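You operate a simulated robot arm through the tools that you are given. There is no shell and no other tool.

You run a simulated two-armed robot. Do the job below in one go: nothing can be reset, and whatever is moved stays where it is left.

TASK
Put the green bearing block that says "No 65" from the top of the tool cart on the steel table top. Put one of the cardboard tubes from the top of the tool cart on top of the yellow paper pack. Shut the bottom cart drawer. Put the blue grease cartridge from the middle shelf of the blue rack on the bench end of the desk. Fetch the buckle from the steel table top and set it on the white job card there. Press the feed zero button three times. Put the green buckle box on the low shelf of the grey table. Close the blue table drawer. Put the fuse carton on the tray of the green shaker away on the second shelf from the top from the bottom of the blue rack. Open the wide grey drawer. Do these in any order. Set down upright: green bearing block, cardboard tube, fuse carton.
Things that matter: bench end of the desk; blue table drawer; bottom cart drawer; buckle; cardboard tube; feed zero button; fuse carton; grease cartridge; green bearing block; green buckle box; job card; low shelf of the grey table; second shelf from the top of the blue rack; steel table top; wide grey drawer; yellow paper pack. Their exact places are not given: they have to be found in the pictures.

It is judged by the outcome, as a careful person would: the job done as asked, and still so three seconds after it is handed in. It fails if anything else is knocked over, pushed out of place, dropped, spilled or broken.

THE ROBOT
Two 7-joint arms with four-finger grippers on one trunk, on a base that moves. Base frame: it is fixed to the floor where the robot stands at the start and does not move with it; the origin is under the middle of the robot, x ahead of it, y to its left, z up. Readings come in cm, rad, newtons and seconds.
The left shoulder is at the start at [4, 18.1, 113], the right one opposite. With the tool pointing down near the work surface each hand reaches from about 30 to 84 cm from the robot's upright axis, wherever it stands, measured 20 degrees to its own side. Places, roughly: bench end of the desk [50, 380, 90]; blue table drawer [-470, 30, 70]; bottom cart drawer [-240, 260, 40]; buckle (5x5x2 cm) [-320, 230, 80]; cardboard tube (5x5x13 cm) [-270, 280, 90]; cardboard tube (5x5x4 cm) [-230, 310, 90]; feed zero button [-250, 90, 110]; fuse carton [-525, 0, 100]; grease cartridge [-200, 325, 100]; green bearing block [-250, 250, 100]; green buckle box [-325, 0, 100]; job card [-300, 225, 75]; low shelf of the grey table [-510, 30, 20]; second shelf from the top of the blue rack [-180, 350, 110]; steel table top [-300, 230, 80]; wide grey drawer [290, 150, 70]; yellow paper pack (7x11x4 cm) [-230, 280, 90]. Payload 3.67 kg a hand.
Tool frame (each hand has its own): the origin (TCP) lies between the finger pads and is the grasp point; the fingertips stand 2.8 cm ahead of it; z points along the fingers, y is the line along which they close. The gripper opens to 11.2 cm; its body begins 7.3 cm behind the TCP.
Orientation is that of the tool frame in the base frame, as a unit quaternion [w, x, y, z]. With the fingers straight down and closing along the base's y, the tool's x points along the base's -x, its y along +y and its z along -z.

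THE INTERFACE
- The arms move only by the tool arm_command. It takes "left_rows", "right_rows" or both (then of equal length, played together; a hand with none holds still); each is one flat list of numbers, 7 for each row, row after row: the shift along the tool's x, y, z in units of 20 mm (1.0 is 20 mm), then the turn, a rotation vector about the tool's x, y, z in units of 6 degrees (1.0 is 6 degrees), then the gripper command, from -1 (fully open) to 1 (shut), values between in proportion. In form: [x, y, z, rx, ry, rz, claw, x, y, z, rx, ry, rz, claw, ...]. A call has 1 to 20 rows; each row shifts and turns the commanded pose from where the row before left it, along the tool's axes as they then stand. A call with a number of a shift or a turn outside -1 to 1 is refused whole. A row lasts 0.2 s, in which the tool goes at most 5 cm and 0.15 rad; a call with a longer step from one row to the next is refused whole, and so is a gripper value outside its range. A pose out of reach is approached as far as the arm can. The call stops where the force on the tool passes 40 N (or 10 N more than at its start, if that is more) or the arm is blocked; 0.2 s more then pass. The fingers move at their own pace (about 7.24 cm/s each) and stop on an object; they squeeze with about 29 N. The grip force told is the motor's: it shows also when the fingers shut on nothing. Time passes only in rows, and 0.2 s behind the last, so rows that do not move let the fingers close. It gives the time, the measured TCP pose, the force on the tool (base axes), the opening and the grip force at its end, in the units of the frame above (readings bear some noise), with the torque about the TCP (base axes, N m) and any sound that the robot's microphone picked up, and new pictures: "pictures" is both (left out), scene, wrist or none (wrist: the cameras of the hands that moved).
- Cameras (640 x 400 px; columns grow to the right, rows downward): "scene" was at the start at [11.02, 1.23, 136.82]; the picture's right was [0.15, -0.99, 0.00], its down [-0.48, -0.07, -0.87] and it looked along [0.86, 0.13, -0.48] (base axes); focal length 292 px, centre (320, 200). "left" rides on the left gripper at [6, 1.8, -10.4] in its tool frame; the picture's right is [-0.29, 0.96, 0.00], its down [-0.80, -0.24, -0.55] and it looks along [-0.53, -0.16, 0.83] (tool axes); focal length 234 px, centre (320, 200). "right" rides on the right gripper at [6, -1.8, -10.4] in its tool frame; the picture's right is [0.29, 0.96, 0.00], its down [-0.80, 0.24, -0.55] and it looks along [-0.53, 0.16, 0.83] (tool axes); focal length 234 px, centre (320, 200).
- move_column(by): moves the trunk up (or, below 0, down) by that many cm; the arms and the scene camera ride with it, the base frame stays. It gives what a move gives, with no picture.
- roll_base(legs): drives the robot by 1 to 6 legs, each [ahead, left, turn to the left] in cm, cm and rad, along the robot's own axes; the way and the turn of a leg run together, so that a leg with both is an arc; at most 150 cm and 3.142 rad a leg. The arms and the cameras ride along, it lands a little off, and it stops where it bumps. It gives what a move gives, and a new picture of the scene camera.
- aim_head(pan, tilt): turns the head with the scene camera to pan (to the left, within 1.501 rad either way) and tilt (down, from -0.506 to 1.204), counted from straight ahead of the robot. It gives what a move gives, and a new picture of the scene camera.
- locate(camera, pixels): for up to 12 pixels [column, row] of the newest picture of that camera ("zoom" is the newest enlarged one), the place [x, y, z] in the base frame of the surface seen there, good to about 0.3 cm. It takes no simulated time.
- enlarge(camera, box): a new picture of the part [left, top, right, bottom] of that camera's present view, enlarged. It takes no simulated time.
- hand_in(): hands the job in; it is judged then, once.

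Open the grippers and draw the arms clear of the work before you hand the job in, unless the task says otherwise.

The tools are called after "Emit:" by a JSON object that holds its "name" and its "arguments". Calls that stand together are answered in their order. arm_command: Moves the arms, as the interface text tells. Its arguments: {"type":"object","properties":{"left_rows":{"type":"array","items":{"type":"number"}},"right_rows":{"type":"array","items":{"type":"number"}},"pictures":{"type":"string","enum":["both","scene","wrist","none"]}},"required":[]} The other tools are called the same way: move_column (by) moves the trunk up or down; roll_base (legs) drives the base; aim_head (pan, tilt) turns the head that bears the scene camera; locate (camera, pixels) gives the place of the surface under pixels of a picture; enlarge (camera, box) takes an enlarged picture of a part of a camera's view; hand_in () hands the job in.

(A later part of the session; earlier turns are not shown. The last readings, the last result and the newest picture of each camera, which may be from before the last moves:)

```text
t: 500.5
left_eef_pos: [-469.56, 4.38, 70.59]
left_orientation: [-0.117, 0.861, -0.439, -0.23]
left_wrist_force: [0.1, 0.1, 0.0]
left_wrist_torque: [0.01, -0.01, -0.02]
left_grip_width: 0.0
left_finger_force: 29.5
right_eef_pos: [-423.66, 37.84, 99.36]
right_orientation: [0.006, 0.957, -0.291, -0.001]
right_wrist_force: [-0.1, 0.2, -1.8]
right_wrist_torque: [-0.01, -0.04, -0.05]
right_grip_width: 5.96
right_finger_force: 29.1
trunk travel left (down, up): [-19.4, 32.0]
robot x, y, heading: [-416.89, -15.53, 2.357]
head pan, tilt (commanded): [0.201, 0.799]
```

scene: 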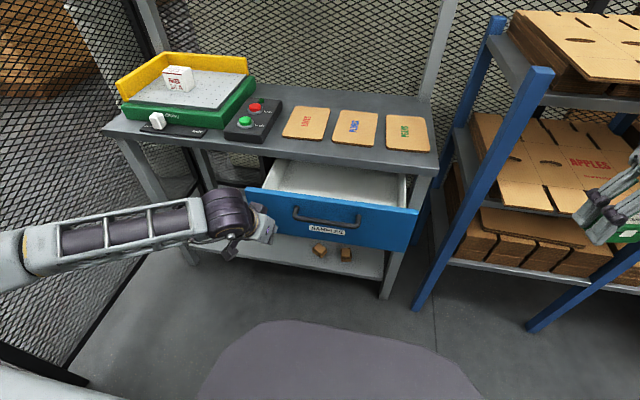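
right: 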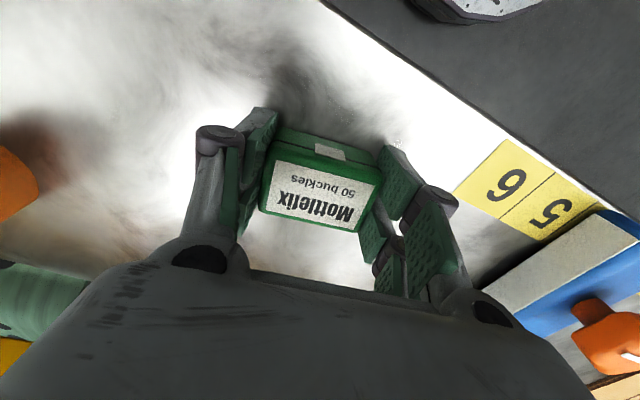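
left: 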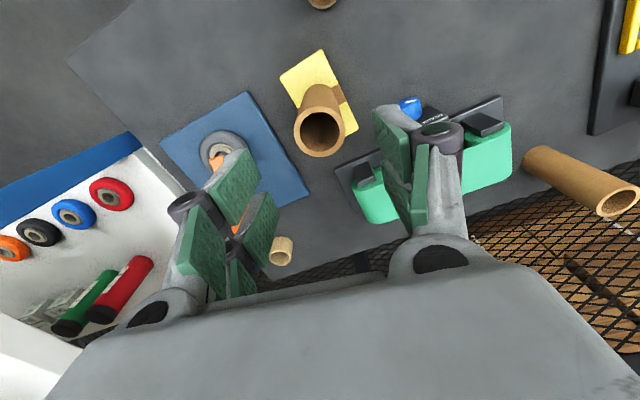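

The closed fingers face the drawer panel left of the handle. I push straight in gently.

Emit:
{"name": "arm_command", "arguments": {"left_rows": [-0.514, 0.093, 0.2955, 0, 0, 0, 1, -0.514, 0.093, 0.2955, 0, 0, 0, 1, -0.514, 0.093, 0.2955, 0, 0, 0, 1, -0.514, 0.093, 0.2955, 0, 0, 0, 1, -0.514, 0.093, 0.2955, 0, 0, 0, 1, -0.514, 0.093, 0.2955, 0, 0, 0, 1, -0.514, 0.093, 0.2955, 0, 0, 0, 1, -0.514, 0.093, 0.2955, 0, 0, 0, 1, -0.514, 0.093, 0.2955, 0, 0, 0, 1, -0.514, 0.093, 0.2955, 0, 0, 0, 1, -0.514, 0.093, 0.2955, 0, 0, 0, 1, -0.514, 0.093, 0.2955, 0, 0, 0, 1, -0.514, 0.093, 0.2955, 0, 0, 0, 1, -0.514, 0.093, 0.2955, 0, 0, 0, 1, -0.514, 0.093, 0.2955, 0, 0, 0, 1, -0.514, 0.093, 0.2955, 0, 0, 0, 1], "pictures": "scene"}}

```text
t: 503.9
left_eef_pos: [-482.36, 17.43, 70.72]
left_orientation: [-0.115, 0.863, -0.438, -0.226]
left_wrist_force: [13.8, -13.4, 9.9]
left_wrist_torque: [0.13, 0.21, 0.11]
left_grip_width: 0.0
left_finger_force: 29.1
right_eef_pos: [-423.52, 37.69, 99.46]
right_orientation: [0.006, 0.957, -0.291, -0.001]
right_wrist_force: [-0.1, 1.5, -1.3]
right_wrist_torque: [0.01, -0.02, 0.0]
right_grip_width: 5.96
right_finger_force: 29.1
trunk travel left (down, up): [-19.4, 32.0]
robot x, y, heading: [-416.44, -15.53, 2.358]
head pan, tilt (commanded): [0.201, 0.799]
stopped in row 16 (left hand): the force on the tool passed its limit at 44 N (the readings are from after the stop); the commanded pose is now the measured one
```

scene: 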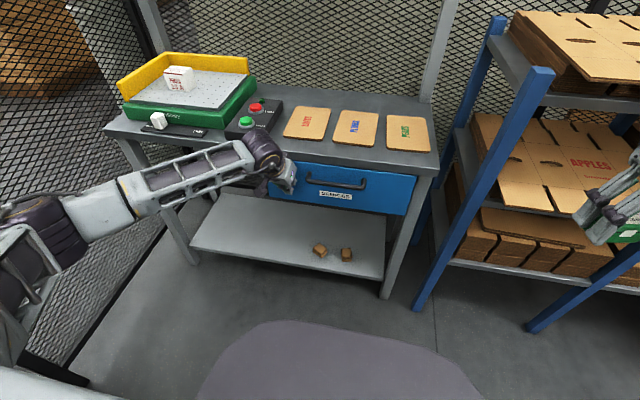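

The drawer is in. I pull the hand back and check the face position.

Emit:
{"name": "arm_command", "arguments": {"left_rows": [0.856, -0.155, -0.4925, 0, 0, 0, 1, 0.856, -0.155, -0.4925, 0, 0, 0, 0.5, 0.856, -0.155, -0.4925, 0, 0, 0, 0, 0.856, -0.155, -0.4925, 0, 0, 0, 0, 0.856, -0.155, -0.4925, 0, 0, 0, 0, 0.856, -0.155, -0.4925, 0, 0, 0, 0, 0.856, -0.155, -0.4925, 0, 0, 0, 0, 0.856, -0.155, -0.4925, 0, 0, 0, 0, -0.5, 0, -0.866, 0, 0, 0, 0, -0.5, 0, -0.866, 0, 0, 0, 0, -0.5, 0, -0.866, 0, 0, 0, 0, -0.5, 0, -0.866, 0, 0, 0, 0, 0, 0, 0, 0, 1, 0, 0, 0, 0, 0, 0, 1, 0, 0, 0, 0, 0, 0, 1, 0, 0, 0, 0, 0, 0, 1, 0, 0, 0, 0, 0, 0, 1, 0, 0], "pictures": "scene"}}

Emit:
{"name": "locate", "arguments": {"camera": "scene", "pixels": [[385, 200], [400, 190], [310, 190], [345, 180], [380, 165], [420, 168], [340, 160], [335, 250], [230, 235], [215, 250], [365, 275], [300, 225]]}}

```text
t: 507.5
left_eef_pos: [-471.42, 6.31, 78.65]
left_orientation: [0.002, 0.892, -0.453, 0.006]
left_wrist_force: [0.8, -0.4, -0.3]
left_wrist_torque: [-0.02, 0.0, -0.01]
left_grip_width: 5.6
left_finger_force: 0.2
right_eef_pos: [-423.78, 37.95, 99.28]
right_orientation: [0.006, 0.957, -0.291, -0.001]
right_wrist_force: [0.4, 0.4, -1.1]
right_wrist_torque: [-0.02, -0.02, -0.01]
right_grip_width: 5.98
right_finger_force: 29.4
trunk travel left (down, up): [-19.4, 32.0]
robot x, y, heading: [-416.56, -15.38, 2.355]
head pan, tilt (commanded): [0.201, 0.799]
```

scene: 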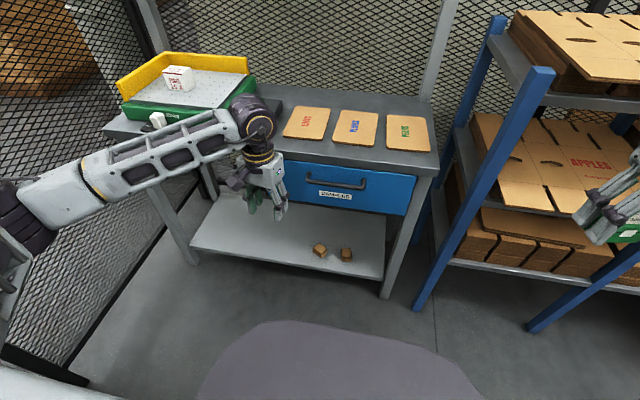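

```text
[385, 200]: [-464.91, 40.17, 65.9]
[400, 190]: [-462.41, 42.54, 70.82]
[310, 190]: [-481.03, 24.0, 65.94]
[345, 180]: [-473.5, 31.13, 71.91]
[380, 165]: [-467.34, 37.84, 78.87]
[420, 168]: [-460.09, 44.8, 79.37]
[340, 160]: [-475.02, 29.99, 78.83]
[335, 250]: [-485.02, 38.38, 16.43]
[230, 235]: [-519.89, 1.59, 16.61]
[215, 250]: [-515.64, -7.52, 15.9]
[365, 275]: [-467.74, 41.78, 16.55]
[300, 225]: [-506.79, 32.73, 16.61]
```

The blue drawer is flush with the table front (s=357.1). Next the low shelf (z=16.5): I check where the fence on the left is before positioning.

Emit:
{"name": "locate", "arguments": {"camera": "scene", "pixels": [[150, 255], [100, 325], [60, 200], [100, 100], [320, 250], [346, 254], [190, 260], [385, 290], [260, 250], [200, 190], [230, 270], [300, 265]]}}

```text
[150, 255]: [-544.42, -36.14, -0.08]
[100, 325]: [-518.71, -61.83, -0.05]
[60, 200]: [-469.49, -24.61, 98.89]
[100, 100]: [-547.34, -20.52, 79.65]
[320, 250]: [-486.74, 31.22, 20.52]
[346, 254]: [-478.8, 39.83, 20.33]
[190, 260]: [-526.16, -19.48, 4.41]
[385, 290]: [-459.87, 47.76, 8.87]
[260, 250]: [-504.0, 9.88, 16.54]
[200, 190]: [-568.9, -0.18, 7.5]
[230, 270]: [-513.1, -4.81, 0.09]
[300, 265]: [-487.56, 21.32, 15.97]
```

The shelf's left half is free (brown blocks at n=−322 and −310). I look left to see how near the tall cabinet is, for positioning.

Emit:
{"name": "aim_head", "arguments": {"pan": 1.5, "tilt": 0.6}}

Emit:
{"name": "locate", "arguments": {"camera": "scene", "pixels": [[50, 200], [100, 250], [150, 200], [200, 200], [100, 100], [250, 200], [150, 270], [50, 300], [220, 250], [300, 250]]}}

```text
t: 509.0
left_eef_pos: [-471.36, 6.26, 78.79]
left_orientation: [0.002, 0.892, -0.452, 0.003]
left_wrist_force: [-0.2, 0.0, 0.1]
left_wrist_torque: [0.03, 0.03, 0.06]
left_grip_width: 5.61
left_finger_force: 0.1
right_eef_pos: [-423.71, 37.93, 99.36]
right_orientation: [0.006, 0.957, -0.29, -0.002]
right_wrist_force: [1.1, 1.2, -1.1]
right_wrist_torque: [-0.03, 0.01, -0.03]
right_grip_width: 5.96
right_finger_force: 29.1
trunk travel left (down, up): [-19.4, 32.0]
robot x, y, heading: [-416.6, -15.14, 2.36]
head pan, tilt (commanded): [1.499, 0.6]
```

scene: 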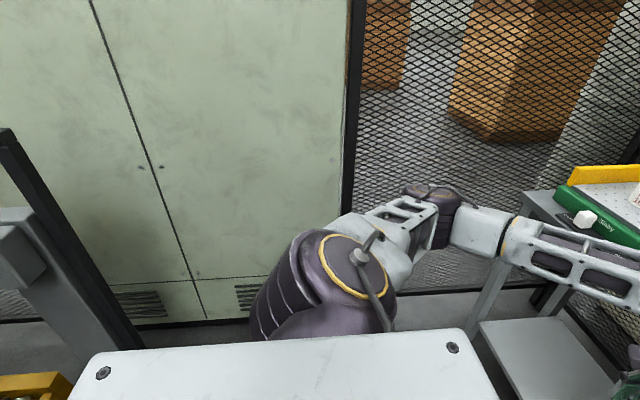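

```text
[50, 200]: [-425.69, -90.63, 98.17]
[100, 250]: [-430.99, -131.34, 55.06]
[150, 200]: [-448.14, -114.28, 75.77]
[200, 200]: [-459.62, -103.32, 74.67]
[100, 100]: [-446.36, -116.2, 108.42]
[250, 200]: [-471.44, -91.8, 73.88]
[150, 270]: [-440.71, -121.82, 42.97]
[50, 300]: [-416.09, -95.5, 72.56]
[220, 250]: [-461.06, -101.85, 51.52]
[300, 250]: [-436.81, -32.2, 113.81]
```

The cabinet face is at n=−398 and a post stands at (n −363, s 237). I first lift and tuck the left hand out of the way.

Emit:
{"name": "arm_command", "arguments": {"left_rows": [0, 0, -1, 0, 0, 0, 0, 0, 0, -1, 0, 0, 0, 0, 0, 0, -1, 0, 0, 0, 0, 0, 0, -1, 0, 0, 0, 0, 0, 0, -1, 0, 0, 0, 0, 0, 0, -1, 0, 0, 0, 0, 0, 0, -1, 0, 0, 0, 0, 0.5, 0, -1, 0, 0, 0, 0, 0.5, 0, -1, 0, 0, 0, 0, 1, 0, -1, 0, 0, 0, 0, 1, 0, -1, 0, 0, 0, 0, 1, 0, -1, 0, 0, 0, 0, 1, 0, -1, 0, 0, 0, 0, 1, 0, -1, 0, 0, 0, 0, 1, 0, 0, 0, 0, 0, 0, 1, 0, 0, 0, 0, 0, 0], "pictures": "none"}}

Emit:
{"name": "roll_base", "arguments": {"legs": [[4, 0, 0], [0, 32, 0]]}}

```text
t: 512.4
left_eef_pos: [-461.92, -6.42, 106.86]
left_orientation: [0.002, 0.892, -0.453, 0.004]
left_wrist_force: [0.0, 0.7, 0.0]
left_wrist_torque: [0.06, 0.0, 0.01]
left_grip_width: 5.58
left_finger_force: 0.1
right_eef_pos: [-423.68, 37.81, 99.36]
right_orientation: [0.007, 0.957, -0.291, -0.001]
right_wrist_force: [-0.7, 0.3, -1.4]
right_wrist_torque: [0.01, 0.02, 0.01]
right_grip_width: 5.99
right_finger_force: 28.8
trunk travel left (down, up): [-19.4, 32.0]
robot x, y, heading: [-416.72, -15.09, 2.361]
head pan, tilt (commanded): [1.499, 0.6]
```

```text
t: 515.2
left_eef_pos: [-486.62, -25.51, 106.97]
left_orientation: [0.004, 0.89, -0.457, 0.003]
left_wrist_force: [-0.5, 0.2, 0.3]
left_wrist_torque: [-0.02, -0.01, 0.03]
left_grip_width: 5.6
left_finger_force: 0.0
right_eef_pos: [-447.91, 18.58, 99.14]
right_orientation: [0.009, 0.955, -0.295, -0.003]
right_wrist_force: [-0.5, 0.0, -0.6]
right_wrist_torque: [-0.01, 0.05, 0.0]
right_grip_width: 5.96
right_finger_force: 29.5
trunk travel left (down, up): [-19.4, 32.0]
robot x, y, heading: [-441.9, -34.82, 2.348]
head pan, tilt (commanded): [1.499, 0.6]
stopped in leg 2: the robot was blocked; the commanded pose is now the measured one
```

scene: 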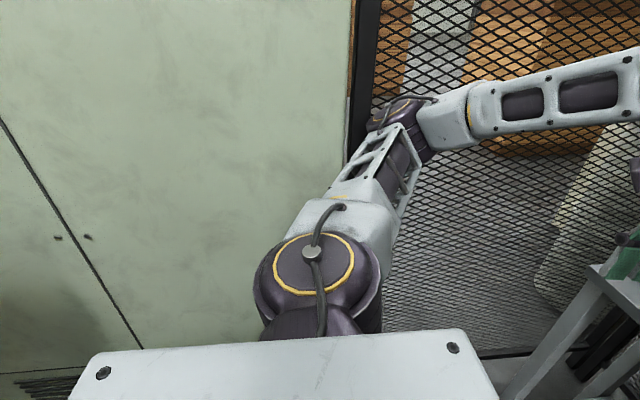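

I am at n≈−337 (the left elbow just met the fence post); I ease back 1.5 cm, lower the trunk fully and bring the right hand in front of the shelf.

Emit:
{"name": "roll_base", "arguments": {"legs": [[0, -1.5, 0.008]]}}

Emit:
{"name": "move_column", "arguments": {"by": -19}}

Emit:
{"name": "arm_command", "arguments": {"right_rows": [-0.836, 0.95, 0, 0, 0, 0, 1, -0.836, 0.95, 0, 0, 0, 0, 1, -0.836, 0.95, 0, 0, 0, 0, 1, -0.836, 0.95, 0, 0, 0, 0, 1, -0.836, 0.95, 0, 0, 0, 0, 1, -0.836, 0.95, 0, 0, 0, 0, 1, -0.836, 0.95, 0, 0, 0, 0, 1, -0.836, 0.95, 0, 0, 0, 0, 1, -0.836, 0.95, 0, 0, 0, 0, 1, -0.836, 0.95, 0, 0, 0, 0, 1, -0.836, 0.95, 0, 0, 0, 0, 1, -0.836, 0.95, 0, 0, 0, 0, 1, -0.836, 0.95, 0, 0, 0, 0, 1, -0.836, 0.95, 0, 0, 0, 0, 1], "pictures": "none"}}

Emit:
{"name": "aim_head", "arguments": {"pan": 0.0, "tilt": 0.9}}

```text
t: 515.9
left_eef_pos: [-486.37, -25.1, 106.79]
left_orientation: [0.002, 0.891, -0.453, 0.005]
left_wrist_force: [0.4, -0.4, 0.0]
left_wrist_torque: [0.01, 0.0, -0.03]
left_grip_width: 5.61
left_finger_force: 0.1
right_eef_pos: [-448.03, 19.11, 99.43]
right_orientation: [0.006, 0.957, -0.29, -0.001]
right_wrist_force: [0.5, -0.2, -1.2]
right_wrist_torque: [0.02, -0.02, 0.0]
right_grip_width: 5.97
right_finger_force: 28.9
trunk travel left (down, up): [-19.4, 32.0]
robot x, y, heading: [-441.09, -34.08, 2.356]
head pan, tilt (commanded): [1.499, 0.6]
```

scene: 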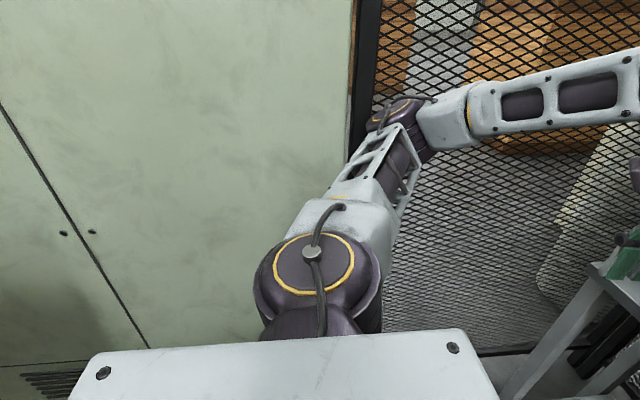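

```text
t: 518.0
left_eef_pos: [-486.22, -25.11, 87.82]
left_orientation: [0.003, 0.892, -0.453, 0.005]
left_wrist_force: [0.2, -0.7, 0.3]
left_wrist_torque: [0.0, 0.02, 0.0]
left_grip_width: 5.61
left_finger_force: 0.0
right_eef_pos: [-447.91, 19.1, 80.43]
right_orientation: [0.008, 0.957, -0.29, -0.002]
right_wrist_force: [0.1, -1.5, -1.7]
right_wrist_torque: [0.0, -0.03, -0.01]
right_grip_width: 5.99
right_finger_force: 29.0
trunk travel left (down, up): [-0.4, 51.0]
robot x, y, heading: [-441.01, -34.04, 2.359]
head pan, tilt (commanded): [1.499, 0.6]
```

```text
t: 521.0
left_eef_pos: [-486.19, -25.11, 87.63]
left_orientation: [0.003, 0.891, -0.453, 0.005]
left_wrist_force: [0.8, 0.3, 0.8]
left_wrist_torque: [0.0, 0.01, -0.01]
left_grip_width: 5.59
left_finger_force: 0.1
right_eef_pos: [-482.09, 10.13, 80.61]
right_orientation: [0.006, 0.957, -0.291, -0.001]
right_wrist_force: [-0.3, 0.0, -2.1]
right_wrist_torque: [0.0, -0.05, -0.03]
right_grip_width: 5.95
right_finger_force: 28.9
trunk travel left (down, up): [-0.4, 51.0]
robot x, y, heading: [-441.36, -34.42, 2.36]
head pan, tilt (commanded): [1.499, 0.6]
```

```text
t: 522.6
left_eef_pos: [-486.2, -25.05, 87.73]
left_orientation: [0.002, 0.891, -0.453, 0.005]
left_wrist_force: [0.6, -0.2, 0.9]
left_wrist_torque: [-0.03, -0.01, 0.02]
left_grip_width: 5.61
left_finger_force: 0.1
right_eef_pos: [-482.12, 10.14, 80.62]
right_orientation: [0.006, 0.957, -0.291, -0.001]
right_wrist_force: [0.7, 0.0, -2.3]
right_wrist_torque: [-0.01, -0.05, 0.02]
right_grip_width: 5.95
right_finger_force: 29.0
trunk travel left (down, up): [-0.4, 51.0]
robot x, y, heading: [-441.29, -34.36, 2.361]
head pan, tilt (commanded): [0.0, 0.901]
```

scene: 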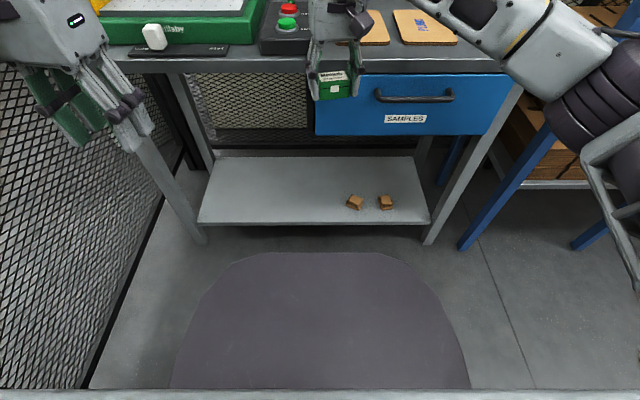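

The low shelf is visible with free space left of the brown blocks. I tilt the right hand 30° and lower it in front of the shelf.

Emit:
{"name": "arm_command", "arguments": {"right_rows": [0, 0, 0, 0, -1, 0, 1, 0, 0, 0, 0, -1, 0, 1, 0, 0, 0, 0, -1, 0, 1, 0, 0, 0, 0, -1, 0, 1, 0, 0, 0, 0, -1, 0, 1, 0.5, 0, 0.866, 0, 0, 0, 1, 0.5, 0, 0.866, 0, 0, 0, 1, 0.5, 0, 0.866, 0, 0, 0, 1, 0.5, 0, 0.866, 0, 0, 0, 1, 0.5, 0, 0.866, 0, 0, 0, 1, 0.5, 0, 0.866, 0, 0, 0, 1, 0.5, 0, 0.866, 0, 0, 0, 1, 0.5, 0, 0.866, 0, 0, 0, 1, 0.5, 0, 0.866, 0, 0, 0, 1, 0.5, 0, 0.866, 0, 0, 0, 1, 0.5, 0, 0.866, 0, 0, 0, 1, 0.5, 0, 0.866, 0, 0, 0, 1, 0.5, 0, 0.866, 0, 0, 0, 1, 0.5, 0, 0.866, 0, 0, 0, 1], "pictures": "scene"}}

```text
t: 526.6
left_eef_pos: [-486.16, -25.07, 87.69]
left_orientation: [0.003, 0.891, -0.454, 0.006]
left_wrist_force: [0.3, -0.7, -1.0]
left_wrist_torque: [0.0, -0.01, -0.03]
left_grip_width: 5.62
left_finger_force: 0.1
right_eef_pos: [-482.27, 9.81, 52.61]
right_orientation: [-0.069, 0.924, -0.283, -0.249]
right_wrist_force: [-0.1, -0.7, -1.4]
right_wrist_torque: [-0.02, -0.01, -0.01]
right_grip_width: 5.99
right_finger_force: 28.9
trunk travel left (down, up): [-0.4, 51.0]
robot x, y, heading: [-440.77, -33.85, 2.358]
head pan, tilt (commanded): [0.0, 0.901]
```

scene: 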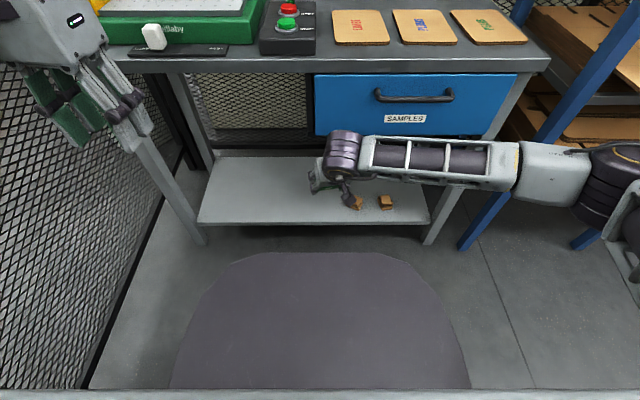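

No trouble so far at z=52.6. I continue down to z≈25.

Emit:
{"name": "arm_command", "arguments": {"right_rows": [0.5, 0, 0.866, 0, 0, 0, 1, 0.5, 0, 0.866, 0, 0, 0, 1, 0.5, 0, 0.866, 0, 0, 0, 1, 0.5, 0, 0.866, 0, 0, 0, 1, 0.5, 0, 0.866, 0, 0, 0, 1, 0.5, 0, 0.866, 0, 0, 0, 1, 0.5, 0, 0.866, 0, 0, 0, 1, 0.5, 0, 0.866, 0, 0, 0, 1, 0.5, 0, 0.866, 0, 0, 0, 1, 0.5, 0, 0.866, 0, 0, 0, 1, 0.5, 0, 0.866, 0, 0, 0, 1, 0.5, 0, 0.866, 0, 0, 0, 1, 0.5, 0, 0.866, 0, 0, 0, 1], "pictures": "both"}}

```text
t: 529.4
left_eef_pos: [-486.19, -25.15, 87.81]
left_orientation: [0.002, 0.892, -0.453, 0.005]
left_wrist_force: [-0.7, 0.7, 0.1]
left_wrist_torque: [-0.01, 0.01, 0.01]
left_grip_width: 5.64
left_finger_force: 0.1
right_eef_pos: [-482.44, 9.19, 26.44]
right_orientation: [-0.069, 0.924, -0.282, -0.249]
right_wrist_force: [-0.4, 1.0, -1.4]
right_wrist_torque: [0.0, 0.0, -0.01]
right_grip_width: 5.99
right_finger_force: 28.7
trunk travel left (down, up): [-0.4, 51.0]
robot x, y, heading: [-441.03, -34.15, 2.362]
head pan, tilt (commanded): [0.0, 0.901]
```

scene: 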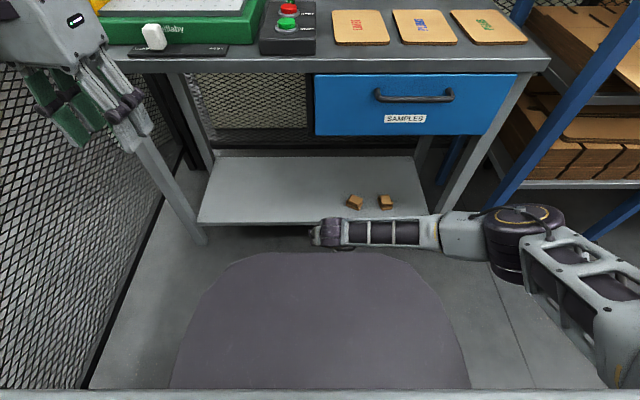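
right: 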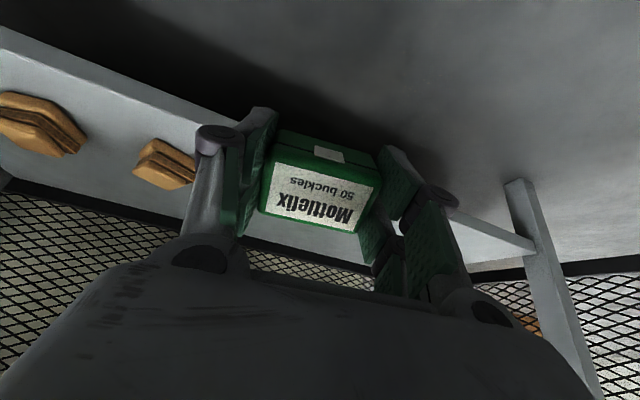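

The hand is low enough, but the forearm points sideways and would meet the table's right leg if I simply drove in. I locate the elbow and leg to plan extending the arm instead.

Emit:
{"name": "locate", "arguments": {"camera": "scene", "pixels": [[520, 215], [500, 250], [465, 235], [400, 232], [435, 235], [432, 215], [465, 245], [345, 232], [560, 215], [310, 222]]}}

```text
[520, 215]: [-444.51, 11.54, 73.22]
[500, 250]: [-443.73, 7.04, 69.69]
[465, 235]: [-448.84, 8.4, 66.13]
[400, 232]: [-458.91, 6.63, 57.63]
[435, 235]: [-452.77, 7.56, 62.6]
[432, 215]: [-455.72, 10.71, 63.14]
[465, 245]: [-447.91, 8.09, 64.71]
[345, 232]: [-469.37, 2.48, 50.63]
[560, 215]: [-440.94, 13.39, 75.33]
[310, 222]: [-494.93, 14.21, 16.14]
```

The elbow is actually well back (s=322, z≈70), so driving in 19 cm keeps it in front of the table. I drive forward slowly.

Emit:
{"name": "roll_base", "arguments": {"legs": [[19, 0, 0]]}}

Emit:
{"name": "arm_command", "arguments": {"right_rows": [0, 0, 0, 0, 0, 0, 1], "pictures": "wrist"}}

```text
t: 531.0
left_eef_pos: [-499.64, -11.69, 87.7]
left_orientation: [0.003, 0.891, -0.454, 0.005]
left_wrist_force: [-0.1, -0.1, 0.6]
left_wrist_torque: [-0.01, -0.02, -0.02]
left_grip_width: 5.62
left_finger_force: 0.0
right_eef_pos: [-495.82, 22.44, 26.34]
right_orientation: [-0.069, 0.924, -0.284, -0.248]
right_wrist_force: [-0.1, 0.3, -1.6]
right_wrist_torque: [-0.02, -0.02, 0.02]
right_grip_width: 5.98
right_finger_force: 29.3
trunk travel left (down, up): [-0.4, 51.0]
robot x, y, heading: [-454.13, -21.23, 2.355]
head pan, tilt (commanded): [0.0, 0.901]
```

scene: 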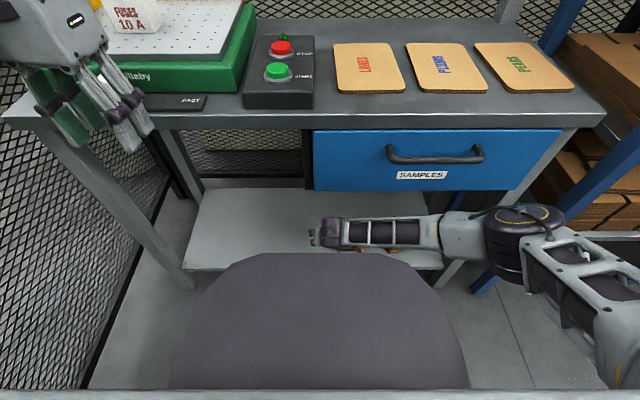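

```text
t: 531.4
left_eef_pos: [-499.55, -11.81, 87.72]
left_orientation: [0.003, 0.891, -0.454, 0.005]
left_wrist_force: [-0.5, 0.3, 0.6]
left_wrist_torque: [-0.03, 0.0, 0.02]
left_grip_width: 5.63
left_finger_force: 0.0
right_eef_pos: [-495.62, 22.47, 26.37]
right_orientation: [-0.068, 0.924, -0.283, -0.248]
right_wrist_force: [0.2, 0.2, -3.0]
right_wrist_torque: [-0.02, -0.04, 0.01]
right_grip_width: 5.97
right_finger_force: 28.9
trunk travel left (down, up): [-0.4, 51.0]
robot x, y, heading: [-453.96, -20.96, 2.358]
head pan, tilt (commanded): [0.0, 0.901]
```

right: 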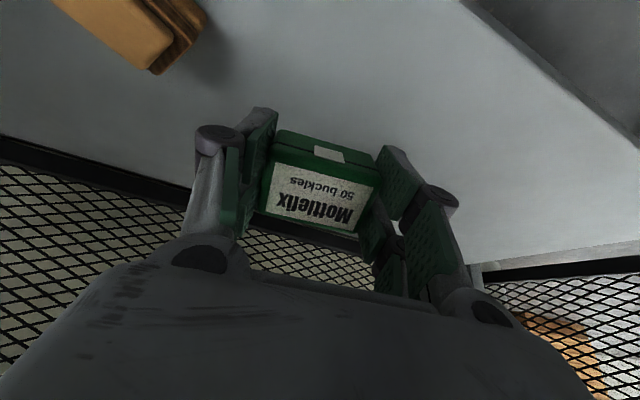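

The box is over the shelf (s=366, n=−335), clear of the blocks. I lower until contact.

Emit:
{"name": "arm_command", "arguments": {"right_rows": [0.5, 0, 0.866, 0, 0, 0, 1, 0.5, 0, 0.866, 0, 0, 0, 1, 0.35, 0, 0.606, 0, 0, 0, 1], "pictures": "none"}}

Emit:
{"name": "arm_command", "arguments": {"right_rows": [0.1, 0, 0.173, 0, 0, 0, 1, 0.1, 0, 0.173, 0, 0, 0, 1], "pictures": "none"}}

```text
t: 532.2
left_eef_pos: [-499.55, -11.75, 87.71]
left_orientation: [0.002, 0.891, -0.454, 0.005]
left_wrist_force: [0.1, -0.5, -0.8]
left_wrist_torque: [-0.01, -0.01, 0.01]
left_grip_width: 5.6
left_finger_force: 0.1
right_eef_pos: [-495.93, 22.55, 21.01]
right_orientation: [-0.069, 0.923, -0.284, -0.249]
right_wrist_force: [-0.2, -0.3, -1.9]
right_wrist_torque: [0.01, -0.02, -0.02]
right_grip_width: 5.98
right_finger_force: 28.8
trunk travel left (down, up): [-0.4, 51.0]
robot x, y, heading: [-454.26, -20.62, 2.358]
head pan, tilt (commanded): [0.0, 0.901]
```

```text
t: 532.8
left_eef_pos: [-499.68, -11.77, 87.71]
left_orientation: [0.002, 0.891, -0.454, 0.005]
left_wrist_force: [-0.3, 0.7, 0.0]
left_wrist_torque: [0.04, -0.03, 0.0]
left_grip_width: 5.6
left_finger_force: 0.0
right_eef_pos: [-495.72, 22.47, 20.38]
right_orientation: [-0.069, 0.924, -0.283, -0.249]
right_wrist_force: [-0.3, -0.3, -2.2]
right_wrist_torque: [-0.01, 0.01, 0.01]
right_grip_width: 5.97
right_finger_force: 29.0
trunk travel left (down, up): [-0.4, 51.0]
robot x, y, heading: [-454.29, -20.68, 2.356]
head pan, tilt (commanded): [0.0, 0.901]
```

Still free at z=20.4. I reduce the tilt to about 18° so the box lands flatter, and keep lowering in small steps.

Emit:
{"name": "arm_command", "arguments": {"right_rows": [0, 0, 0, 0, 1, 0, 1, 0, 0, 0, 0, 1, 0, 1, 0.03, 0, 0.1, 0, 0, 0, 1], "pictures": "none"}}

Emit:
{"name": "arm_command", "arguments": {"right_rows": [0.05, 0, 0.15, 0, 0, 0, 1, 0.03, 0, 0.1, 0, 0, 0, 1], "pictures": "none"}}

```text
t: 533.6
left_eef_pos: [-499.58, -11.75, 87.75]
left_orientation: [0.003, 0.891, -0.454, 0.005]
left_wrist_force: [-0.3, -0.2, -0.8]
left_wrist_torque: [0.01, 0.03, 0.0]
left_grip_width: 5.6
left_finger_force: 0.0
right_eef_pos: [-495.68, 22.37, 20.11]
right_orientation: [-0.04, 0.944, -0.29, -0.151]
right_wrist_force: [2.1, -1.4, 5.4]
right_wrist_torque: [0.08, -0.18, -0.07]
right_grip_width: 5.97
right_finger_force: 29.1
trunk travel left (down, up): [-0.4, 51.0]
robot x, y, heading: [-453.99, -20.7, 2.36]
head pan, tilt (commanded): [0.0, 0.901]
```

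```text
t: 534.2
left_eef_pos: [-499.41, -11.92, 87.8]
left_orientation: [0.002, 0.891, -0.454, 0.004]
left_wrist_force: [0.6, 0.9, 0.3]
left_wrist_torque: [-0.02, -0.01, 0.01]
left_grip_width: 5.6
left_finger_force: 0.2
right_eef_pos: [-495.87, 22.48, 19.71]
right_orientation: [-0.039, 0.944, -0.288, -0.153]
right_wrist_force: [2.1, -0.5, 24.8]
right_wrist_torque: [-0.06, -0.23, 0.01]
right_grip_width: 5.97
right_finger_force: 29.0
trunk travel left (down, up): [-0.4, 51.0]
robot x, y, heading: [-454.16, -20.7, 2.354]
head pan, tilt (commanded): [0.0, 0.901]
```

The box touches the shelf. I ease the pressure, open the fingers and rise straight a few centimetres.

Emit:
{"name": "arm_command", "arguments": {"right_rows": [-0.04, 0, -0.13, 0, 0, 0, 1, 0, 0, 0, 0, 0, 0, -0.15, 0, 0, 0, 0, 0, 0, -0.35, 0, 0, 0, 0, 0, 0, -0.35, 0, 0, -0.5, 0, 0, 0, -0.35, 0, 0, -1, 0, 0, 0, -0.35], "pictures": "wrist"}}

```text
t: 535.6
left_eef_pos: [-499.47, -11.85, 87.8]
left_orientation: [0.002, 0.891, -0.454, 0.005]
left_wrist_force: [-0.1, -0.1, -0.4]
left_wrist_torque: [0.02, -0.02, 0.03]
left_grip_width: 5.61
left_finger_force: 0.1
right_eef_pos: [-494.89, 21.9, 22.68]
right_orientation: [-0.038, 0.945, -0.288, -0.15]
right_wrist_force: [-0.4, 0.4, -0.1]
right_wrist_torque: [0.02, 0.02, 0.05]
right_grip_width: 7.56
right_finger_force: 0.0
trunk travel left (down, up): [-0.4, 51.0]
robot x, y, heading: [-454.4, -21.11, 2.356]
head pan, tilt (commanded): [0.0, 0.901]
```

right: 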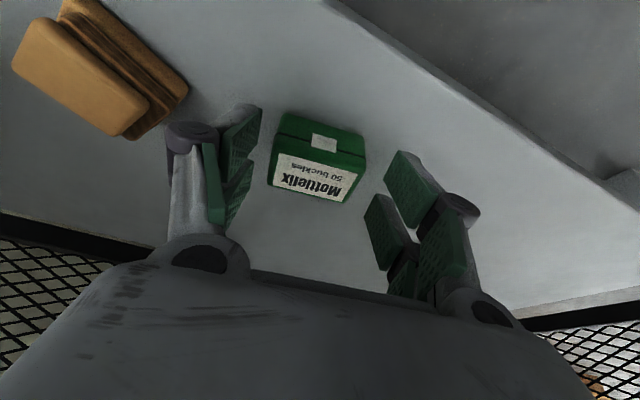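

The green box stands flat on the low shelf. I rise a bit more and back the base out.

Emit:
{"name": "arm_command", "arguments": {"right_rows": [0, 0, -1, 0, 0, 0, -0.35, 0, 0, -1, 0, 0, 0, -0.35], "pictures": "none"}}

Emit:
{"name": "roll_base", "arguments": {"legs": [[-19, 0, 0]]}}

Emit:
{"name": "enlarge", "arguments": {"camera": "scene", "box": [190, 130, 450, 260]}}

```text
t: 536.2
left_eef_pos: [-499.44, -11.73, 87.72]
left_orientation: [0.003, 0.891, -0.454, 0.005]
left_wrist_force: [0.6, 0.3, 0.4]
left_wrist_torque: [0.0, 0.01, 0.01]
left_grip_width: 5.62
left_finger_force: 0.1
right_eef_pos: [-493.77, 21.11, 26.56]
right_orientation: [-0.039, 0.945, -0.289, -0.15]
right_wrist_force: [0.4, -0.6, 0.6]
right_wrist_torque: [0.03, -0.02, 0.05]
right_grip_width: 7.58
right_finger_force: 0.0
trunk travel left (down, up): [-0.4, 51.0]
robot x, y, heading: [-453.91, -20.74, 2.359]
head pan, tilt (commanded): [0.0, 0.901]
```

```text
t: 537.8
left_eef_pos: [-485.94, -25.14, 87.85]
left_orientation: [0.002, 0.89, -0.456, 0.004]
left_wrist_force: [0.7, -0.9, -0.5]
left_wrist_torque: [0.01, 0.0, -0.02]
left_grip_width: 5.6
left_finger_force: 0.1
right_eef_pos: [-480.06, 7.83, 26.41]
right_orientation: [-0.039, 0.944, -0.291, -0.15]
right_wrist_force: [0.9, 0.7, 0.4]
right_wrist_torque: [0.01, 0.0, -0.01]
right_grip_width: 7.58
right_finger_force: 0.0
trunk travel left (down, up): [-0.4, 51.0]
robot x, y, heading: [-440.78, -34.06, 2.356]
head pan, tilt (commanded): [0.0, 0.901]
```

scene: 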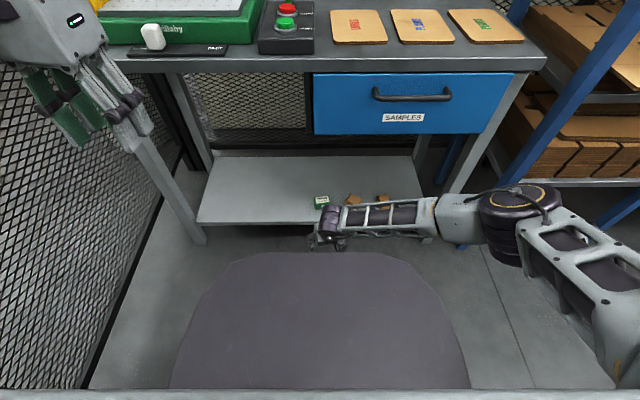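

```text
2.46 times, centred on (320, 195) of scene
```

zoom: 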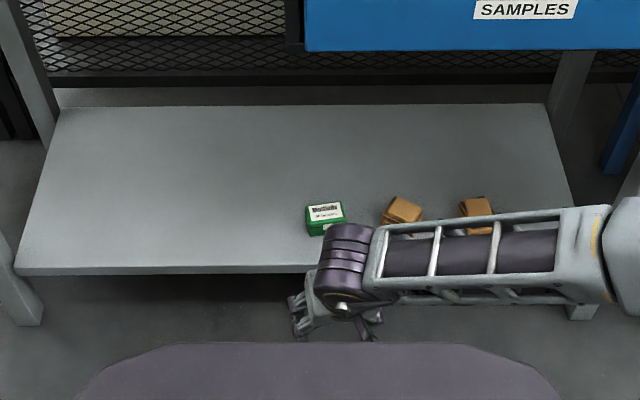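

The green box sits on the low shelf. I raise the trunk and the right hand, then look at the fuse carton on the shaker.

Emit:
{"name": "move_column", "arguments": {"by": 40}}

Emit:
{"name": "arm_command", "arguments": {"right_rows": [-0.309, 0, -0.951, 0, 0, 0, 0, -0.309, 0, -0.951, 0, 0, 0, 0, -0.309, 0, -0.951, 0, 0, 0, 0, -0.309, 0, -0.951, 0, 0, 0, 0, -0.309, 0, -0.951, 0, 0, 0, 0, -0.309, 0, -0.951, 0, 0, 0, 0, -0.309, 0, -0.951, 0, 0, 0, 0, -0.309, 0, -0.951, 0, 0, 0, 0, -0.309, 0, -0.951, 0, 0, 0, 0, -0.309, 0, -0.951, 0, 0, 0, 0, -0.309, 0, -0.951, 0, 0, 0, 0, -0.309, 0, -0.951, 0, 0, 0, 0, -0.309, 0, -0.951, 0, 0, 0, 0, -0.309, 0, -0.951, 0, 0, 0, 0, 0, 0, 0, 0, 1, 0, 0, 0, 0, 0, 0, 1, 0, 0, 0, 0, 0, 0, 0.95, 0, 0], "pictures": "none"}}

Emit:
{"name": "aim_head", "arguments": {"pan": 0.35, "tilt": 0.8}}

```text
t: 541.6
left_eef_pos: [-486.03, -25.1, 127.64]
left_orientation: [0.002, 0.89, -0.455, 0.004]
left_wrist_force: [0.0, -0.1, 0.3]
left_wrist_torque: [0.0, -0.02, -0.02]
left_grip_width: 5.61
left_finger_force: 0.0
right_eef_pos: [-480.24, 7.78, 66.33]
right_orientation: [-0.039, 0.944, -0.29, -0.15]
right_wrist_force: [0.4, 1.1, 0.2]
right_wrist_torque: [0.02, 0.0, 0.02]
right_grip_width: 7.55
right_finger_force: 0.1
trunk travel left (down, up): [-40.4, 11.0]
robot x, y, heading: [-440.77, -34.31, 2.356]
head pan, tilt (commanded): [0.0, 0.901]
```

```text
t: 545.2
left_eef_pos: [-486.0, -25.12, 127.57]
left_orientation: [0.002, 0.89, -0.455, 0.005]
left_wrist_force: [-0.8, -0.7, 0.0]
left_wrist_torque: [-0.01, -0.05, -0.02]
left_grip_width: 5.6
left_finger_force: 0.0
right_eef_pos: [-480.13, 8.17, 94.31]
right_orientation: [0.006, 0.956, -0.293, -0.003]
right_wrist_force: [0.3, -0.6, 0.4]
right_wrist_torque: [-0.01, -0.02, 0.04]
right_grip_width: 5.62
right_finger_force: 0.1
trunk travel left (down, up): [-40.4, 11.0]
robot x, y, heading: [-440.37, -34.55, 2.353]
head pan, tilt (commanded): [0.0, 0.901]
```

```text
t: 546.0
left_eef_pos: [-485.97, -25.12, 127.68]
left_orientation: [0.002, 0.89, -0.455, 0.005]
left_wrist_force: [1.7, 0.0, 0.2]
left_wrist_torque: [0.01, 0.0, -0.01]
left_grip_width: 5.61
left_finger_force: 0.1
right_eef_pos: [-480.23, 8.26, 94.39]
right_orientation: [0.006, 0.956, -0.294, -0.004]
right_wrist_force: [0.4, -0.1, -0.7]
right_wrist_torque: [-0.02, -0.01, 0.03]
right_grip_width: 5.57
right_finger_force: 0.2
trunk travel left (down, up): [-40.4, 11.0]
robot x, y, heading: [-440.88, -34.34, 2.351]
head pan, tilt (commanded): [0.351, 0.799]
```

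scene: 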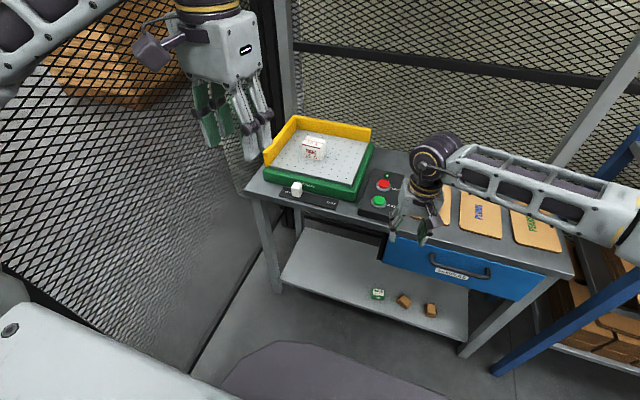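

The fuse carton stands on the shaker tray at (313,148). I enlarge and measure it.

Emit:
{"name": "enlarge", "arguments": {"camera": "scene", "box": [240, 100, 400, 220]}}

```text
3.33 times, centred on (320, 160) of scene
```

zoom: 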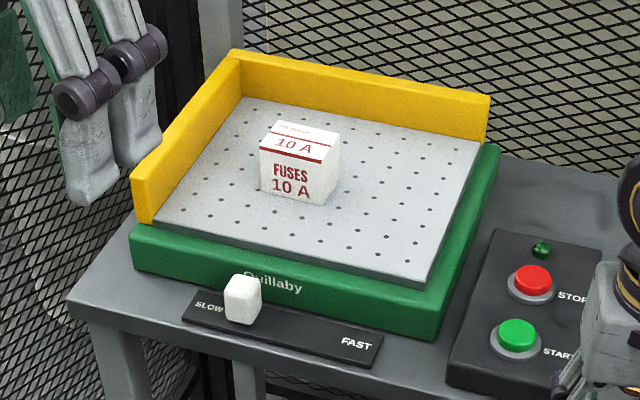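

Emit:
{"name": "locate", "arguments": {"camera": "zoom", "pixels": [[264, 146], [328, 158], [336, 134], [278, 123], [300, 140], [262, 190], [318, 203], [338, 178], [290, 175], [350, 220], [140, 195], [490, 110]]}}

Emit:
{"name": "locate", "arguments": {"camera": "zoom", "pixels": [[240, 60], [150, 215], [430, 280], [480, 145], [240, 300], [135, 240], [430, 335], [490, 240], [300, 100], [200, 150]]}}

```text
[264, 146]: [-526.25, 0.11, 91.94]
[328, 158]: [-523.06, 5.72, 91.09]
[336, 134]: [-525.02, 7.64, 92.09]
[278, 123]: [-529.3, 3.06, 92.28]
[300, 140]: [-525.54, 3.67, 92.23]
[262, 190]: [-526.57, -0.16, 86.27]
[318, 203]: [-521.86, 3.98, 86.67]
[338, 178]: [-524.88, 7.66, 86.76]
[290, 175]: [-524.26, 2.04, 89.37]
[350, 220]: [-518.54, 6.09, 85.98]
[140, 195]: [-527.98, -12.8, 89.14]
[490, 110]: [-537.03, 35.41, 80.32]
```

```text
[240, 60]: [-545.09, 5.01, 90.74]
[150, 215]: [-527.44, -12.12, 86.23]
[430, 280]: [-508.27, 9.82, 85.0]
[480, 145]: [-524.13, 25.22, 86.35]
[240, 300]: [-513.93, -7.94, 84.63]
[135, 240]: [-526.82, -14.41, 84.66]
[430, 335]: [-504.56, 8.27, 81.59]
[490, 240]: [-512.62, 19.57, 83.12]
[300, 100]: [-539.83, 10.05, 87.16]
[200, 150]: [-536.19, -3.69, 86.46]
```

The carton (6 × 4.2 × 6.2 cm) is centred at about (−525.6,3.9), tray at z=86.2. I tuck the right hand away first, then form the left hand's forward posture.

Emit:
{"name": "arm_command", "arguments": {"right_rows": [0, 0, -1, 0, 0, 0, 0, 0, 0, -1, 0, 0, 0, 0, 0, 0, -1, 0, 0, 0, 0, 0, 0, -1, 0, 0, 0, 0, 0, 0, -1, 0, 0, 0, 0, 0, 0, -1, 0, 0, 0, 0, 0.5, -1, -1, 0, 0, 0, 0, 0.5, -1, -1, 0, 0, 0, 0, 0.5, -1, -1, 0, 0, 0, 0, 0.5, -1, -1, 0, 0, 0, 0, 1, -1, -1, 0, 0, 0, 0, 1, -1, -1, 0, 0, 0, 0, 1, -1, 0, 0, 0, 0, 0, 1, -1, 0, 0, 0, 0, 0], "left_rows": [-1, 0, 0, 0, 0, 0, 0, -1, 0, 0, 0, 0, 0, 0, -1, 0, 0, 0, 0, 0, 0, -1, 0, 0, 0, 0, 0, 0, -1, 0, 0, 0, 0, 0, 0, -1, 0, 0, 0, 0, 0, 0, -1, 0, 0, 0, 0, 0, 0, -1, 0, 0, 0, 0, 0, 0, -1, 0, 0, 0, 0, 0, 0, -1, 0, 0, 0, 0, 0, 0, -1, 0, 0, 0, 0, 0, 0, -1, 0, 0, 0, 0, 0, 0, -1, 0, 0, 0, 0, -1, -0.3, 0, 0, 0, 0, 0, -0.45, -0.3], "pictures": "scene"}}

```text
t: 549.0
left_eef_pos: [-500.97, -3.99, 127.58]
left_orientation: [0.003, 0.922, -0.386, 0.005]
left_wrist_force: [-0.1, 1.0, -0.2]
left_wrist_torque: [0.05, 0.03, 0.01]
left_grip_width: 7.29
left_finger_force: 0.0
right_eef_pos: [-460.6, 14.77, 117.92]
right_orientation: [0.006, 0.956, -0.293, -0.004]
right_wrist_force: [-0.1, 0.3, 0.4]
right_wrist_torque: [-0.01, 0.03, 0.0]
right_grip_width: 5.59
right_finger_force: 0.0
trunk travel left (down, up): [-40.4, 11.0]
robot x, y, heading: [-440.82, -34.44, 2.352]
head pan, tilt (commanded): [0.351, 0.799]
```

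scene: 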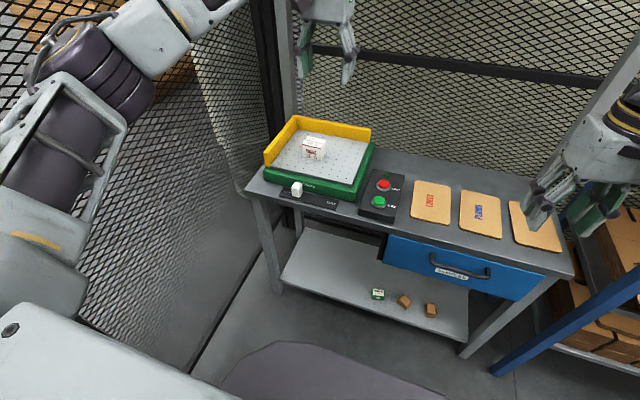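

The left hand is at s=351, yaw aligned with the carton. I tilt it up 66° so it points 24° below horizontal.

Emit:
{"name": "arm_command", "arguments": {"left_rows": [0, 0, 0, 0, -1, 0, -0.3, 0, 0, 0, 0, -1, 0, -0.3, 0, 0, 0, 0, -1, 0, -0.3, 0, 0, 0, 0, -1, 0, -0.3, 0, 0, 0, 0, -1, 0, -0.3, 0, 0, 0, 0, -1, 0, -0.3, 0, 0, 0, 0, -1, 0, -0.3, 0, 0, 0, 0, -1, 0, -0.3, 0, 0, 0, 0, -1, 0, -0.3, 0, 0, 0, 0, -1, 0, -0.3, 0, 0, 0, 0, -1, 0, -0.3], "pictures": "scene"}}

```text
t: 551.4
left_eef_pos: [-501.14, -4.02, 127.41]
left_orientation: [-0.21, 0.775, -0.327, -0.499]
left_wrist_force: [-0.6, -0.4, 0.2]
left_wrist_torque: [-0.01, 0.02, -0.02]
left_grip_width: 7.28
left_finger_force: 0.0
right_eef_pos: [-460.68, 14.76, 117.84]
right_orientation: [0.006, 0.956, -0.294, -0.003]
right_wrist_force: [0.0, 0.1, -0.9]
right_wrist_torque: [-0.01, 0.01, -0.03]
right_grip_width: 5.59
right_finger_force: 0.0
trunk travel left (down, up): [-40.4, 11.0]
robot x, y, heading: [-440.8, -34.15, 2.351]
head pan, tilt (commanded): [0.351, 0.799]
```

scene: 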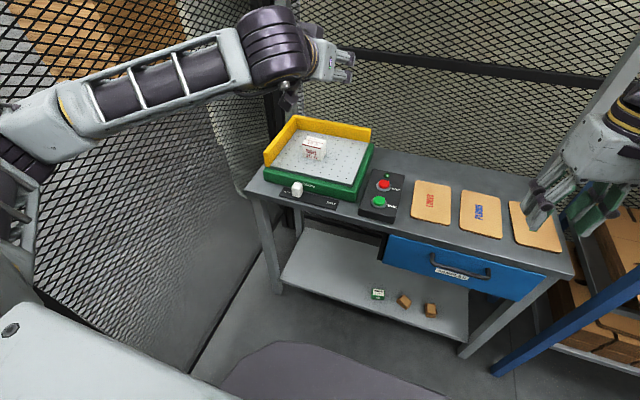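

The hand points 24° below horizontal toward the shaker. I lower it to a point 12 cm before the carton.

Emit:
{"name": "arm_command", "arguments": {"left_rows": [0.871, 0.43, 0.864, 0, 0, 0, -0.45, 0.871, 0.43, 0.864, 0, 0, 0, -0.45, 0.871, 0.43, 0.864, 0, 0, 0, -0.45, 0.871, 0.43, 0.864, 0, 0, 0, -0.45, 0.871, 0.43, 0.864, 0, 0, 0, -0.45, 0.871, 0.43, 0.864, 0, 0, 0, -0.45, 0.871, 0.43, 0.864, 0, 0, 0, -0.45, 0.871, 0.43, 0.864, 0, 0, 0, -0.45, 0.871, 0.43, 0.864, 0, 0, 0, -0.45, 0.871, 0.43, 0.864, 0, 0, 0, -0.45, 0.871, 0.43, 0.864, 0, 0, 0, -0.45, 0.871, 0.43, 0.864, 0, 0, 0, -0.45, 0.871, 0.43, 0.864, 0, 0, 0, -0.45, 0.871, 0.43, 0.864, 0, 0, 0, -0.45], "pictures": "both"}}

```text
t: 554.4
left_eef_pos: [-513.16, -4.78, 105.79]
left_orientation: [-0.219, 0.77, -0.336, -0.496]
left_wrist_force: [-1.2, -0.3, -0.3]
left_wrist_torque: [-0.02, -0.03, -0.02]
left_grip_width: 8.1
left_finger_force: 0.0
left hand out of reach, approached as far as the arm can: row 9, 10, 11, 12, 13, 14
right_eef_pos: [-460.77, 14.82, 117.83]
right_orientation: [0.005, 0.956, -0.294, -0.004]
right_wrist_force: [-0.5, 0.1, 0.5]
right_wrist_torque: [-0.03, -0.01, 0.03]
right_grip_width: 5.6
right_finger_force: 0.1
trunk travel left (down, up): [-40.4, 11.0]
robot x, y, heading: [-440.99, -34.5, 2.351]
head pan, tilt (commanded): [0.351, 0.799]
```

scene: 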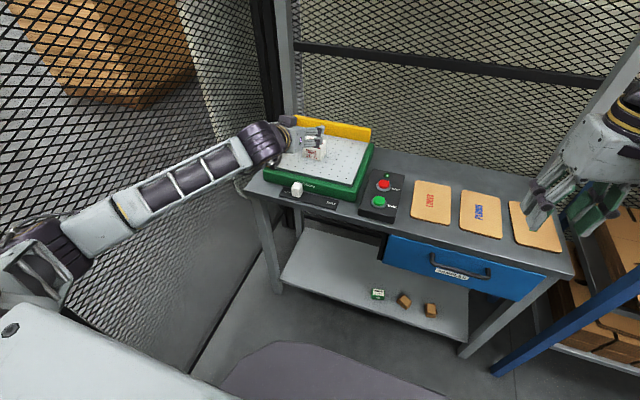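
left: 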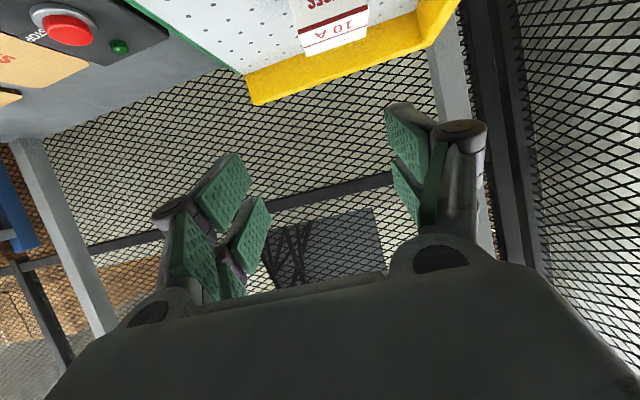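

The arm dropped into an elbow-low shape and stopped. I go back up to the previous posture and will lower with the trunk instead.

Emit:
{"name": "arm_command", "arguments": {"left_rows": [-0.91, -0.51, -0.895, 0, 0, 0, -0.45, -0.91, -0.51, -0.895, 0, 0, 0, -0.45, -0.91, -0.51, -0.895, 0, 0, 0, -0.45, -0.91, -0.51, -0.895, 0, 0, 0, -0.45, -0.91, -0.51, -0.895, 0, 0, 0, -0.45, -0.91, -0.51, -0.895, 0, 0, 0, -0.45, -0.91, -0.51, -0.895, 0, 0, 0, -0.45, -0.91, -0.51, -0.895, 0, 0, 0, -0.45, -0.91, -0.51, -0.895, 0, 0, 0, -0.45], "pictures": "scene"}}

```text
t: 556.4
left_eef_pos: [-501.08, -4.16, 127.57]
left_orientation: [-0.208, 0.776, -0.326, -0.498]
left_wrist_force: [0.5, 0.4, -0.1]
left_wrist_torque: [-0.01, 0.01, 0.02]
left_grip_width: 8.1
left_finger_force: 0.0
right_eef_pos: [-460.67, 14.83, 117.81]
right_orientation: [0.006, 0.956, -0.293, -0.004]
right_wrist_force: [-0.1, -0.9, -0.8]
right_wrist_torque: [0.0, 0.06, -0.01]
right_grip_width: 5.63
right_finger_force: 0.1
trunk travel left (down, up): [-40.4, 11.0]
robot x, y, heading: [-441.09, -34.73, 2.35]
head pan, tilt (commanded): [0.351, 0.799]
```

scene: 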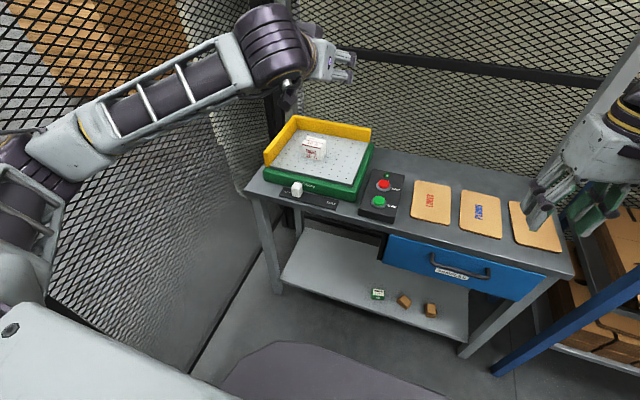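

I check the elbow and forearm heights here.

Emit:
{"name": "locate", "arguments": {"camera": "scene", "pixels": [[20, 170], [65, 150], [150, 110], [220, 75], [280, 50], [30, 230]]}}

```text
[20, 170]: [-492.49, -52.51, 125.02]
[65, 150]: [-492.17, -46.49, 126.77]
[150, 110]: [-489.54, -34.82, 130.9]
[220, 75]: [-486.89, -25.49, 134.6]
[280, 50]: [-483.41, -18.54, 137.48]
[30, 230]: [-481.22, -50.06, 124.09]
```

The elbow is a little low but in front of the table line. I move sideways to the carton's line at this height.

Emit:
{"name": "arm_command", "arguments": {"left_rows": [-0.276, 0.661, 0.608, 0, 0, 0, -0.45, -0.276, 0.661, 0.608, 0, 0, 0, -0.45, -0.276, 0.661, 0.608, 0, 0, 0, -0.45, -0.276, 0.661, 0.608, 0, 0, 0, -0.45, -0.276, 0.661, 0.608, 0, 0, 0, -0.45, -0.276, 0.661, 0.608, 0, 0, 0, -0.45, -0.276, 0.661, 0.608, 0, 0, 0, -0.45, -0.276, 0.661, 0.608, 0, 0, 0, -0.45, -0.276, 0.661, 0.608, 0, 0, 0, -0.45], "pictures": "scene"}}

Emit:
{"name": "locate", "arguments": {"camera": "scene", "pixels": [[20, 150], [65, 130], [150, 100], [220, 75], [280, 50]]}}

```text
t: 558.4
left_eef_pos: [-518.16, -3.88, 127.29]
left_orientation: [-0.21, 0.775, -0.326, -0.499]
left_wrist_force: [-0.3, -0.5, 0.0]
left_wrist_torque: [-0.01, 0.0, 0.0]
left_grip_width: 8.1
left_finger_force: 0.0
right_eef_pos: [-460.62, 14.64, 117.92]
right_orientation: [0.006, 0.956, -0.293, -0.004]
right_wrist_force: [0.0, 0.1, 0.4]
right_wrist_torque: [0.02, -0.02, 0.02]
right_grip_width: 5.61
right_finger_force: 0.1
trunk travel left (down, up): [-40.4, 11.0]
robot x, y, heading: [-440.69, -34.47, 2.35]
head pan, tilt (commanded): [0.351, 0.799]
```

scene: 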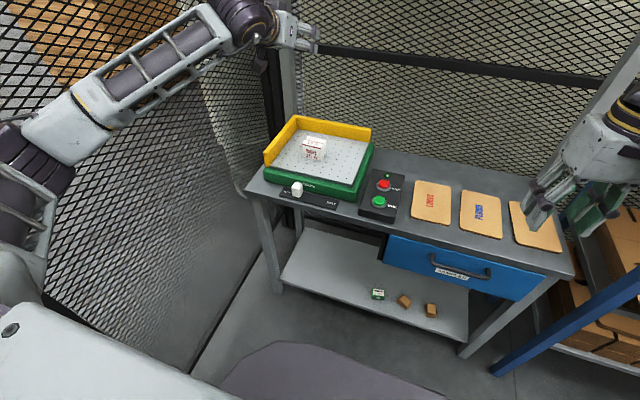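

```text
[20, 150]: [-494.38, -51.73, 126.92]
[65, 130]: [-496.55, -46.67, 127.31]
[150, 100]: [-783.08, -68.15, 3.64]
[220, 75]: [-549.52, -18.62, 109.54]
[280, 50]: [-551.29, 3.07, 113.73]
```

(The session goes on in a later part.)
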